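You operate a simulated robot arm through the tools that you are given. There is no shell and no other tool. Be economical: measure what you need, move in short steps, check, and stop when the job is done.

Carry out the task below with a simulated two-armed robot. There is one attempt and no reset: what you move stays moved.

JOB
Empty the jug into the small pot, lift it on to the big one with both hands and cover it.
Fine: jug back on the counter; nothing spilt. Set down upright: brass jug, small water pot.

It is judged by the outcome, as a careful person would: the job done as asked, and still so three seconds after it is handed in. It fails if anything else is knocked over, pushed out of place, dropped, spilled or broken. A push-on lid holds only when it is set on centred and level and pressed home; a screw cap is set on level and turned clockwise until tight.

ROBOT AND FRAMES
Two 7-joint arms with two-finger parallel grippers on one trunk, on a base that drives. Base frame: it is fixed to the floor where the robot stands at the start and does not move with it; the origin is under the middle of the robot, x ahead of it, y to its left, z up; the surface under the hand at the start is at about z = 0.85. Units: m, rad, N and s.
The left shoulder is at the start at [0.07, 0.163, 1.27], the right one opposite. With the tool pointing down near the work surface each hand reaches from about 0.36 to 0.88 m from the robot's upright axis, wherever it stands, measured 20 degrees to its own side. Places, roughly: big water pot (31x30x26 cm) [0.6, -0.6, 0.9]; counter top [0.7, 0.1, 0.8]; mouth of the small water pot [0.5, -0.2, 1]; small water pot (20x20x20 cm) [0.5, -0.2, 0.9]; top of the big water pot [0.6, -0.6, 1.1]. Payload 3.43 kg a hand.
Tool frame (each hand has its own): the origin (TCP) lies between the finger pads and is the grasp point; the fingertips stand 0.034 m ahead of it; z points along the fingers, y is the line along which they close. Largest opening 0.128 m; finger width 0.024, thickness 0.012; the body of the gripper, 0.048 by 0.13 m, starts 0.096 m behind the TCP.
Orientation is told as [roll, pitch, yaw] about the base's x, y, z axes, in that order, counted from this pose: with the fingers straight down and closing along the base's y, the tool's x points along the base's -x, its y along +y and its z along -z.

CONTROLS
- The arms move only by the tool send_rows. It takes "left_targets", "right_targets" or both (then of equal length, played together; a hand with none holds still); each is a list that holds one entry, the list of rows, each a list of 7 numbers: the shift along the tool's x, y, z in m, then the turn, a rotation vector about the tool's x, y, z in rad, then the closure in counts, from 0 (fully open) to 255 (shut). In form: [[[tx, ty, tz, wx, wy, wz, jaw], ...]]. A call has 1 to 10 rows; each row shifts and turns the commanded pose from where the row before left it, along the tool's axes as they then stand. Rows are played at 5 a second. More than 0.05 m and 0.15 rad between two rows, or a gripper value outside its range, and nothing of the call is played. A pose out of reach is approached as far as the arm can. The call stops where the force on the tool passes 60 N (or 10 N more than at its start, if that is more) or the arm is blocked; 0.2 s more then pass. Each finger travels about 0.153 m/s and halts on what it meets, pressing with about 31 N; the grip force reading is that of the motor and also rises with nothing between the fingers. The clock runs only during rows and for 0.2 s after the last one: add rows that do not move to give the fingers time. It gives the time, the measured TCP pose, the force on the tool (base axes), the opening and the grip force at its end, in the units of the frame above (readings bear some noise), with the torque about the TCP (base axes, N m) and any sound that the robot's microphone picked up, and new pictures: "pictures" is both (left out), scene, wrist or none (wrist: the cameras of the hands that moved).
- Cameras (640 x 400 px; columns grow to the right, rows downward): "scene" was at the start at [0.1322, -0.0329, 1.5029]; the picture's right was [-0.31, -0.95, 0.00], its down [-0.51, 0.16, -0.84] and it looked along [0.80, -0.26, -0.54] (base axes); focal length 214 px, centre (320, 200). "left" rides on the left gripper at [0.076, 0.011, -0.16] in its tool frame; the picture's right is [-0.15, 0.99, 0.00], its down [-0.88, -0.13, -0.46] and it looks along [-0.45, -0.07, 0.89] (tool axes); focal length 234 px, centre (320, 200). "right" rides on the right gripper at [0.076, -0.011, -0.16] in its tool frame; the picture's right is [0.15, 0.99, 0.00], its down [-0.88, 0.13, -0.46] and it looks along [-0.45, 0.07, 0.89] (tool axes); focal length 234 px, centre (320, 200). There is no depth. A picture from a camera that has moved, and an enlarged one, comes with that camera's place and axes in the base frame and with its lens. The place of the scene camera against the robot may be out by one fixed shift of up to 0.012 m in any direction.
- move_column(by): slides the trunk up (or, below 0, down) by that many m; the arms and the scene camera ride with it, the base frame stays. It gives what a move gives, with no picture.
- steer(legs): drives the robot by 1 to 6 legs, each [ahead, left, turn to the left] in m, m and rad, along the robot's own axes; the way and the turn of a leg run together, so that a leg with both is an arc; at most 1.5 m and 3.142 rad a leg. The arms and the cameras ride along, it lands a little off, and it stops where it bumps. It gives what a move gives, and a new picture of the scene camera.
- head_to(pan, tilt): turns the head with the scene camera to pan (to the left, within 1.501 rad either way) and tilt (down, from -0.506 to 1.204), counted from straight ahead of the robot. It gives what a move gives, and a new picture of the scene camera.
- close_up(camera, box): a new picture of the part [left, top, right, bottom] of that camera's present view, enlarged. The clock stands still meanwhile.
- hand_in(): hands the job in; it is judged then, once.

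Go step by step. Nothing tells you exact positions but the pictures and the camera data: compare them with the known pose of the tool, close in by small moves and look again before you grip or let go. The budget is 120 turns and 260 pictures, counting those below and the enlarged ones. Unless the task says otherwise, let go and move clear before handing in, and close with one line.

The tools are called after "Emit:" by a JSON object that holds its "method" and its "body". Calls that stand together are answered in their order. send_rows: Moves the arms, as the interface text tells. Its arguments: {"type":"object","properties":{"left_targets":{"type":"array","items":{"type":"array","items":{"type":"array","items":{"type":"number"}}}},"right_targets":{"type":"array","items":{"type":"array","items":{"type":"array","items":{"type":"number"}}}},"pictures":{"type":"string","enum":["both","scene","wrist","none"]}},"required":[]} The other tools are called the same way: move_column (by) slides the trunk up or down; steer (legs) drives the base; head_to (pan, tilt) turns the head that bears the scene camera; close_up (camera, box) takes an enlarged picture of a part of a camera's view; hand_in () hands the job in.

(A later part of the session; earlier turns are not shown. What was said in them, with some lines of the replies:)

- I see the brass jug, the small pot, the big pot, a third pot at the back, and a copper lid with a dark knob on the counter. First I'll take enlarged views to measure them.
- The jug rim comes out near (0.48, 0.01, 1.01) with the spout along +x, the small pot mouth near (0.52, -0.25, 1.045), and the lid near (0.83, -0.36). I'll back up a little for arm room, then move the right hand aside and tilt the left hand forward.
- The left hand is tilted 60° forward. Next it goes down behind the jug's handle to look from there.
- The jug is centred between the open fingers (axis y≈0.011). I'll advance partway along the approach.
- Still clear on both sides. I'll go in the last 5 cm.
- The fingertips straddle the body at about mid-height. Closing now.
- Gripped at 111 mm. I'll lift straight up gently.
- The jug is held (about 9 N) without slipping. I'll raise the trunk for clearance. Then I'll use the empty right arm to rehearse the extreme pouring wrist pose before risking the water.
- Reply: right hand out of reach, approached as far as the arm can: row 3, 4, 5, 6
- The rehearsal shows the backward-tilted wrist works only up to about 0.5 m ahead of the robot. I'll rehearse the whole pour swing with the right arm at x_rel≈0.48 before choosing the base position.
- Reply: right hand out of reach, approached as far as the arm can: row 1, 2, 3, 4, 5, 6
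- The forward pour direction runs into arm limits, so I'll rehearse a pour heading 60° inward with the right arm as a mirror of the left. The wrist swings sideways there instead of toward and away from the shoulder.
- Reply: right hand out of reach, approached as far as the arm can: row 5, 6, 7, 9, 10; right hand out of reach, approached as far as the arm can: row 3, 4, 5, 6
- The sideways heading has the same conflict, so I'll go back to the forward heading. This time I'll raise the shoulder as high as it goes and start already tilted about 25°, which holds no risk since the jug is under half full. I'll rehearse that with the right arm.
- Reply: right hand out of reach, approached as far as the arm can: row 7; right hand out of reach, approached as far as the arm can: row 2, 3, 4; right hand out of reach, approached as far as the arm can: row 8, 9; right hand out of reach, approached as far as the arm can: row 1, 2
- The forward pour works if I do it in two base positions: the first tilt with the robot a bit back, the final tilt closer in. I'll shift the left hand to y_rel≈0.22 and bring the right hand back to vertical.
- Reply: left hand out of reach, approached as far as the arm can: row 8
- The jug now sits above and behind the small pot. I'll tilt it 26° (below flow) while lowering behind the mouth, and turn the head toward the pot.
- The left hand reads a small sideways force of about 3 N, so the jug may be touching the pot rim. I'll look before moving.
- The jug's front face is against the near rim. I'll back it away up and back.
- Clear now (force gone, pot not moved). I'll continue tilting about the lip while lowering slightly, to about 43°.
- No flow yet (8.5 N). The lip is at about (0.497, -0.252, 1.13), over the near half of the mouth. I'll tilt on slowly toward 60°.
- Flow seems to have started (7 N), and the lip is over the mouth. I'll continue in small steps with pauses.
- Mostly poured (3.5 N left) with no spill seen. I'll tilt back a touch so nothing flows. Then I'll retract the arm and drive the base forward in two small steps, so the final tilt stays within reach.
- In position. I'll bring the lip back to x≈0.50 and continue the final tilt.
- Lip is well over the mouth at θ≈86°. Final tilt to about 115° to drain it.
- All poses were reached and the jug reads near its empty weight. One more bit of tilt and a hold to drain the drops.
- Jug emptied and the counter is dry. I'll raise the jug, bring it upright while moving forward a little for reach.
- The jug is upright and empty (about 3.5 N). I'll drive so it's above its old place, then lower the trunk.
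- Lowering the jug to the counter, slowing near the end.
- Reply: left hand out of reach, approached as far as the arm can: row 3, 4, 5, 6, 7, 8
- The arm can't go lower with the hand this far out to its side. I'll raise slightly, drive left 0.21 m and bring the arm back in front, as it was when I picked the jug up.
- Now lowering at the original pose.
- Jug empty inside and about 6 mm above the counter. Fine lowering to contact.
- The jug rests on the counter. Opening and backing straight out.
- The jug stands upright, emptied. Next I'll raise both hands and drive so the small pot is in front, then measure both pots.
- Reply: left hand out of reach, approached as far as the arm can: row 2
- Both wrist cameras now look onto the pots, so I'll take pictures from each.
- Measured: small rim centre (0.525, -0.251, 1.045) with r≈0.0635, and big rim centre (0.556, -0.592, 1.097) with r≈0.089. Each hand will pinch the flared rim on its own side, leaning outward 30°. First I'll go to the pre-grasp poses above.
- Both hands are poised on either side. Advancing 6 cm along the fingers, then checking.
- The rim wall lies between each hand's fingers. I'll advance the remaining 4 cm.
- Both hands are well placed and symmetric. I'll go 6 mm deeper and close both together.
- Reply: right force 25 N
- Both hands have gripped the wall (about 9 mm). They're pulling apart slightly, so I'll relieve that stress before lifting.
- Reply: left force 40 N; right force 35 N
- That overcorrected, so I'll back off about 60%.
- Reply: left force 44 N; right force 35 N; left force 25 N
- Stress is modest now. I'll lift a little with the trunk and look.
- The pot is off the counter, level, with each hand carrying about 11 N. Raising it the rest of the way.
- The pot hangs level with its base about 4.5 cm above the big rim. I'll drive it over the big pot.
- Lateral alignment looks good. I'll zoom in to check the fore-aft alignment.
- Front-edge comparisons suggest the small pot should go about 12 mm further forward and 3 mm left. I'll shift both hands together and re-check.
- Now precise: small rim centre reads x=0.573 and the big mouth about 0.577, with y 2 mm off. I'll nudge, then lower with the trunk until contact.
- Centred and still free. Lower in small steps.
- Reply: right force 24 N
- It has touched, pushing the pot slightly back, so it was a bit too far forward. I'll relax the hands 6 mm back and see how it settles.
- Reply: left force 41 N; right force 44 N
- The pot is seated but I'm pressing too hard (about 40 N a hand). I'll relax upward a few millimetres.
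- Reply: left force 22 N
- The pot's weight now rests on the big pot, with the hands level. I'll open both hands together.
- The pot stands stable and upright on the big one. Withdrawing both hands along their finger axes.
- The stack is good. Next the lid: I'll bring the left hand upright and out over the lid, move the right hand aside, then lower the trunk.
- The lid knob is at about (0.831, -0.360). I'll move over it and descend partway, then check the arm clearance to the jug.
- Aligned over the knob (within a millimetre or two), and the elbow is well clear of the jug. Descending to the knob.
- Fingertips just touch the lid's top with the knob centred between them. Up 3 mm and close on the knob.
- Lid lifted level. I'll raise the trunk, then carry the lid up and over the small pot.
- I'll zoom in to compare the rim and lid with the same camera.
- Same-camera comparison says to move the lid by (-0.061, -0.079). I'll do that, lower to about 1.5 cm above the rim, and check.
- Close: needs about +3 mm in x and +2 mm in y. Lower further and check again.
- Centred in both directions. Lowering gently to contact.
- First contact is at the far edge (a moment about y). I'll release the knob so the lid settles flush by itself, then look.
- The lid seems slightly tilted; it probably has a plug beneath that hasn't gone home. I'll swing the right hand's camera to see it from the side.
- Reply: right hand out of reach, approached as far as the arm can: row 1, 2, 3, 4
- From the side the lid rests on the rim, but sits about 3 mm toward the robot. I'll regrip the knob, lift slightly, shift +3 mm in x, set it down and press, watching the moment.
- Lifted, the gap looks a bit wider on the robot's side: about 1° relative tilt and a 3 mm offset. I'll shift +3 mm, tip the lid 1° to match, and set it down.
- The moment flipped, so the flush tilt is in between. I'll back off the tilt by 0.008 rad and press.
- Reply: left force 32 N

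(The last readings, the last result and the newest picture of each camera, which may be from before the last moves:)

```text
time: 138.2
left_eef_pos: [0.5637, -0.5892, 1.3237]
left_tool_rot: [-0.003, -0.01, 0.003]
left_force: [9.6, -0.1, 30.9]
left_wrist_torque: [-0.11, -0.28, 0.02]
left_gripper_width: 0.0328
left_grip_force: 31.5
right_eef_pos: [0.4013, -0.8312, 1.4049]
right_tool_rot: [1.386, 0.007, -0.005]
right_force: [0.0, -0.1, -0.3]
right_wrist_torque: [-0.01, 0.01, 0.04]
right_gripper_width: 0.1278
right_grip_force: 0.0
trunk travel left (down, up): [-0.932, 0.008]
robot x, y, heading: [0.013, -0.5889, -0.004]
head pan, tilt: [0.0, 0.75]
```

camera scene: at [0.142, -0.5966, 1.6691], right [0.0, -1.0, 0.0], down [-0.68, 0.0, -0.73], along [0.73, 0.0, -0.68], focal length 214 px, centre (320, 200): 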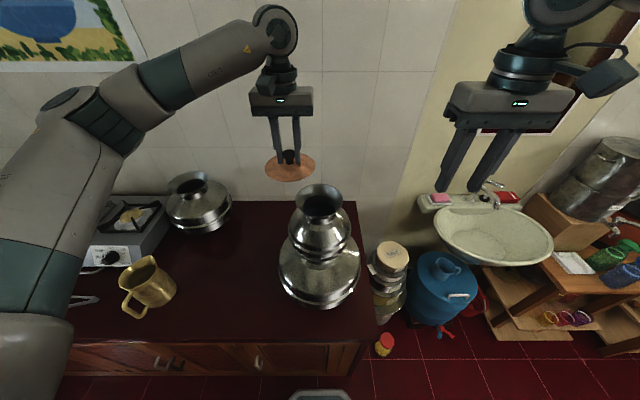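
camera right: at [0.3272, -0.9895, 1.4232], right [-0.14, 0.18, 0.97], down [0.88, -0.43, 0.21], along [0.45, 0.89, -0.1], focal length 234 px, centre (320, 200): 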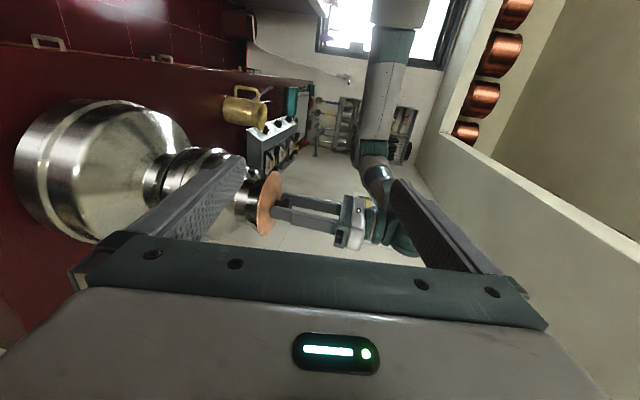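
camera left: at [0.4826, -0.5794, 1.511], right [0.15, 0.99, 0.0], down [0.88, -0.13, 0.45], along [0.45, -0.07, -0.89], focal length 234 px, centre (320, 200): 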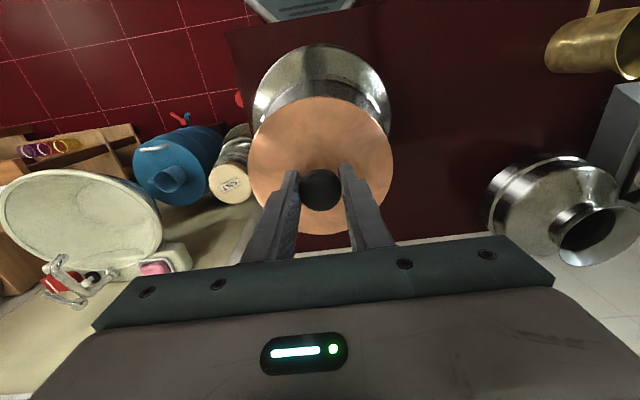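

Balanced and seated with 31 N downward. A little firmer press, then release and check.

Emit:
{"method": "send_rows", "body": {"left_targets": [[[-0.001, 0, 0.0012, 0, 0, 0, 255], [0, 0, 0, 0, 0, 0, 255], [0, 0, 0, 0, 0, 0, 255]]], "pictures": "none"}}

Emit:
{"method": "send_rows", "body": {"left_targets": [[[0, 0, -0.002, 0, 0, 0, 255], [0, 0, -0.0015, 0, 0, 0, 240], [0, 0, 0, 0, 0, 0, 180], [0, 0, 0, 0, 0, 0, 130], [0, 0, 0, 0, 0, 0, 130]]], "pictures": "none"}}

Emit:
{"method": "close_up", "body": {"camera": "right", "box": [220, 160, 320, 245]}}

Emit:
{"method": "close_up", "body": {"camera": "scene", "box": [285, 175, 355, 225]}}

```text
time: 139.0
left_eef_pos: [0.5635, -0.5893, 1.3237]
left_tool_rot: [-0.003, -0.012, 0.001]
left_force: [10.4, 1.5, 43.0]
left_wrist_torque: [-0.04, -0.17, 0.02]
left_gripper_width: 0.0326
left_grip_force: 30.8
right_eef_pos: [0.4015, -0.8297, 1.4054]
right_tool_rot: [1.386, 0.004, -0.003]
right_force: [-0.2, -0.8, 0.1]
right_wrist_torque: [0.01, 0.01, -0.01]
right_gripper_width: 0.1281
right_grip_force: 0.1
trunk travel left (down, up): [-0.932, 0.008]
robot x, y, heading: [0.0099, -0.5879, -0.001]
head pan, tilt: [0.0, 0.75]
```

```text
time: 140.2
left_eef_pos: [0.5661, -0.5903, 1.3227]
left_tool_rot: [0.001, -0.006, 0.0]
left_force: [0.0, -0.3, -0.8]
left_wrist_torque: [-0.02, 0.03, 0.04]
left_gripper_width: 0.0628
left_grip_force: 0.1
right_eef_pos: [0.4045, -0.8314, 1.4041]
right_tool_rot: [1.385, 0.005, -0.003]
right_force: [0.2, -0.4, 0.2]
right_wrist_torque: [0.03, 0.0, 0.01]
right_gripper_width: 0.1281
right_grip_force: 0.0
trunk travel left (down, up): [-0.932, 0.008]
robot x, y, heading: [0.0106, -0.5877, 0.001]
head pan, tilt: [0.0, 0.75]
```

```text
4.71 times, centred on (270, 202) of right
camera zoom: at [0.3279, -0.9898, 1.4228], right [-0.14, 0.18, 0.97], down [0.88, -0.43, 0.21], along [0.45, 0.89, -0.1], focal length 1102 px, centre (555, 188)
```

zoom: 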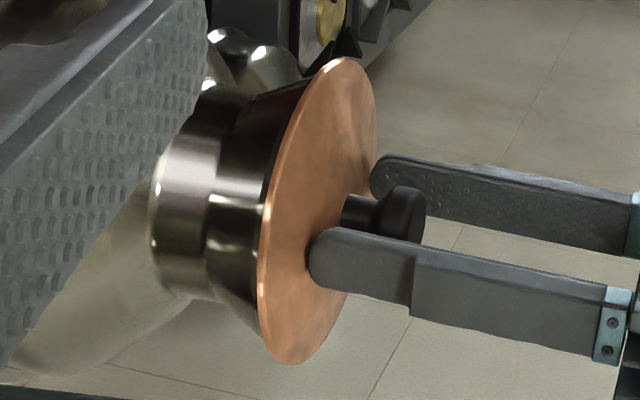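

```text
8.00 times, centred on (320, 200) of scene
camera zoom: at [0.1422, -0.5956, 1.6687], right [0.0, -1.0, 0.0], down [-0.68, 0.0, -0.73], along [0.73, 0.0, -0.68], focal length 1716 px, centre (320, 200)
```

zoom: 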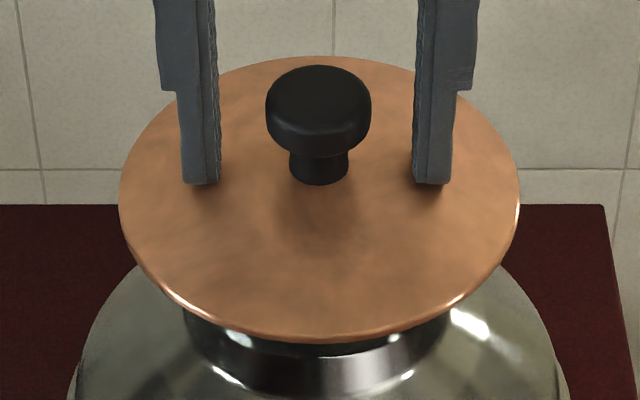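

The lid is centred on the rim (within about 1 mm) and flush. Withdrawing both hands now.

Emit:
{"method": "send_rows", "body": {"left_targets": [[[0, 0, -0.02, 0, 0, 0, 100], [0, 0, -0.04, 0, 0, 0, 100], [0, 0, -0.04, 0, 0, 0, 100], [0, 0.04, -0.02, 0, 0, 0, 100], [0, 0.045, 0, 0, 0, 0, 100], [0, 0.045, 0, 0, 0, 0, 100], [0, 0.045, 0, 0, 0, 0, 100]]], "right_targets": [[[0, 0, -0.02, 0, 0, 0, 0], [0, 0, -0.02, 0, 0, 0, 0], [0, 0, 0, 0, 0, 0, 0], [0, 0, 0, 0, 0, 0, 0], [0, 0, 0, 0, 0, 0, 0], [0, 0, 0, 0, 0, 0, 0], [0, 0, 0, 0, 0, 0, 0]]], "pictures": "both"}}

Emit:
{"method": "close_up", "body": {"camera": "scene", "box": [260, 160, 380, 310]}}

Emit:
{"method": "head_to", "body": {"pan": 0.4, "tilt": 0.7}}

```text
time: 141.8
left_eef_pos: [0.5635, -0.4096, 1.4428]
left_tool_rot: [-0.003, -0.008, 0.001]
left_force: [-0.8, 0.4, -0.7]
left_wrist_torque: [-0.07, 0.0, -0.01]
left_gripper_width: 0.0776
left_grip_force: 0.1
right_eef_pos: [0.4031, -0.8678, 1.4123]
right_tool_rot: [1.399, -0.003, 0.002]
right_force: [0.8, 0.4, -0.5]
right_wrist_torque: [-0.01, -0.07, -0.04]
right_gripper_width: 0.1281
right_grip_force: 0.0
trunk travel left (down, up): [-0.932, 0.008]
robot x, y, heading: [0.0138, -0.5899, -0.002]
head pan, tilt: [0.0, 0.75]
camera scene: at [0.1406, -0.592, 1.6691], right [0.0, -1.0, 0.0], down [-0.68, 0.0, -0.73], along [0.73, 0.0, -0.68], focal length 214 px, centre (320, 200)
camera right: at [0.3277, -1.0265, 1.4281], right [-0.15, 0.17, 0.97], down [0.88, -0.42, 0.21], along [0.45, 0.89, -0.09], focal length 234 px, centre (320, 200)
camera left: at [0.485, -0.3973, 1.6012], right [0.15, 0.99, 0.0], down [0.88, -0.13, 0.46], along [0.46, -0.07, -0.89], focal length 234 px, centre (320, 200)
```

scene: 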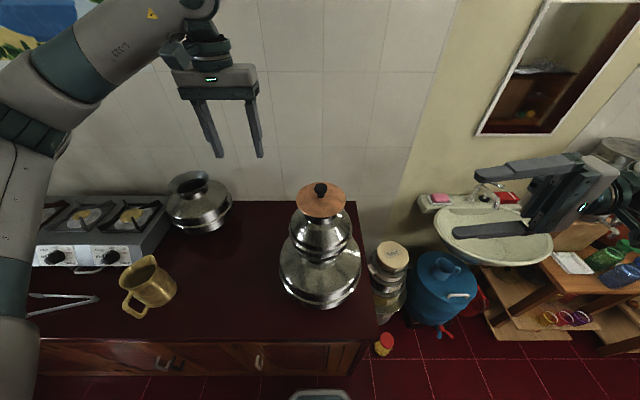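
right: 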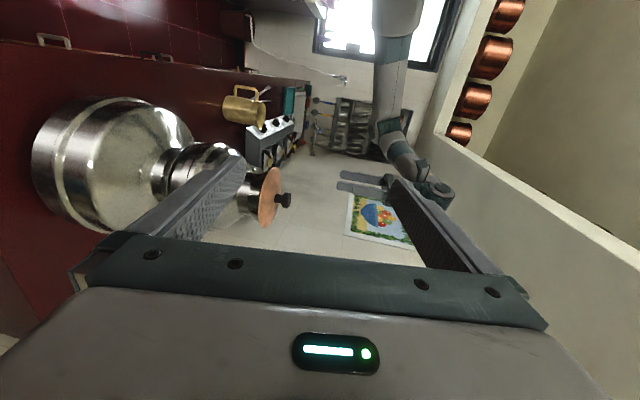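
left: 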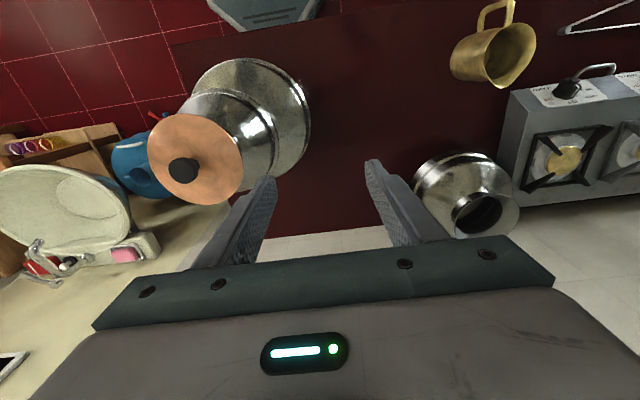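

```text
2.67 times, centred on (320, 235) of scene
camera zoom: at [0.1406, -0.592, 1.6691], right [0.0, -1.0, 0.0], down [-0.68, 0.0, -0.73], along [0.73, 0.0, -0.68], focal length 572 px, centre (320, 107)
```

zoom: 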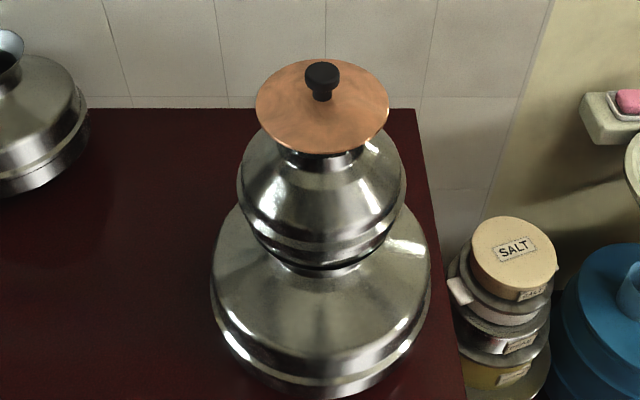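

```text
time: 142.7
left_eef_pos: [0.5634, -0.4126, 1.444]
left_tool_rot: [-0.001, -0.008, -0.001]
left_force: [-0.5, -0.3, -0.4]
left_wrist_torque: [0.03, 0.02, -0.03]
left_gripper_width: 0.0776
left_grip_force: 0.0
right_eef_pos: [0.4036, -0.869, 1.4103]
right_tool_rot: [1.4, 0.0, 0.002]
right_force: [0.0, -0.5, 0.9]
right_wrist_torque: [0.0, -0.02, -0.01]
right_gripper_width: 0.1281
right_grip_force: 0.0
trunk travel left (down, up): [-0.932, 0.008]
robot x, y, heading: [0.0104, -0.5928, -0.002]
head pan, tilt: [0.4, 0.7]
camera scene: at [0.1374, -0.5627, 1.6733], right [0.39, -0.92, 0.0], down [-0.59, -0.25, -0.76], along [0.7, 0.3, -0.64], focal length 214 px, centre (320, 200)
```

scene: 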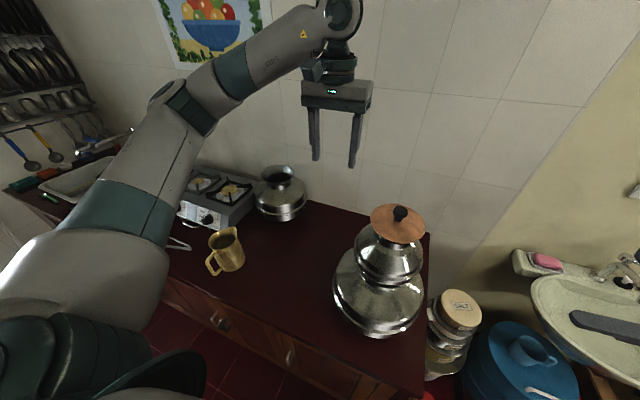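

Everything is standing as asked. One last side view of the lid before handing in.

Emit:
{"method": "close_up", "body": {"camera": "right", "box": [225, 155, 310, 240]}}

```text
4.71 times, centred on (268, 198) of right
camera zoom: at [0.3292, -1.0295, 1.4266], right [-0.15, 0.17, 0.97], down [0.88, -0.42, 0.21], along [0.45, 0.89, -0.08], focal length 1102 px, centre (567, 212)
```

zoom: 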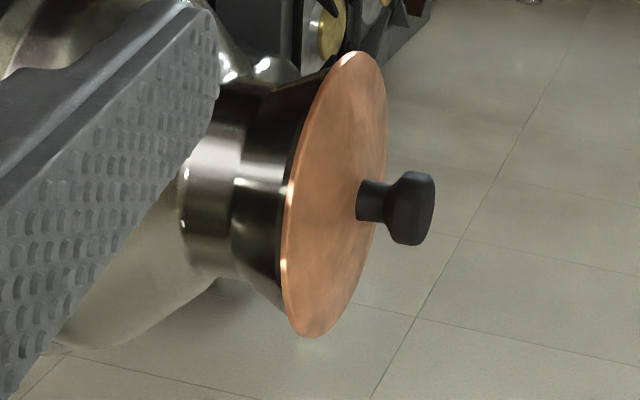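

The lid sits flush and centred on the small pot, the stack is upright, the jug stands empty on the counter, and nothing was spilt. Handing in.

Emit:
{"method": "hand_in", "body": {}}

```text
The job is handed in.
```

I emptied the jug into the small pot, lifted that pot onto the big one with both hands and covered it with the lid; the jug stands upright back on the counter, and I saw no spills.
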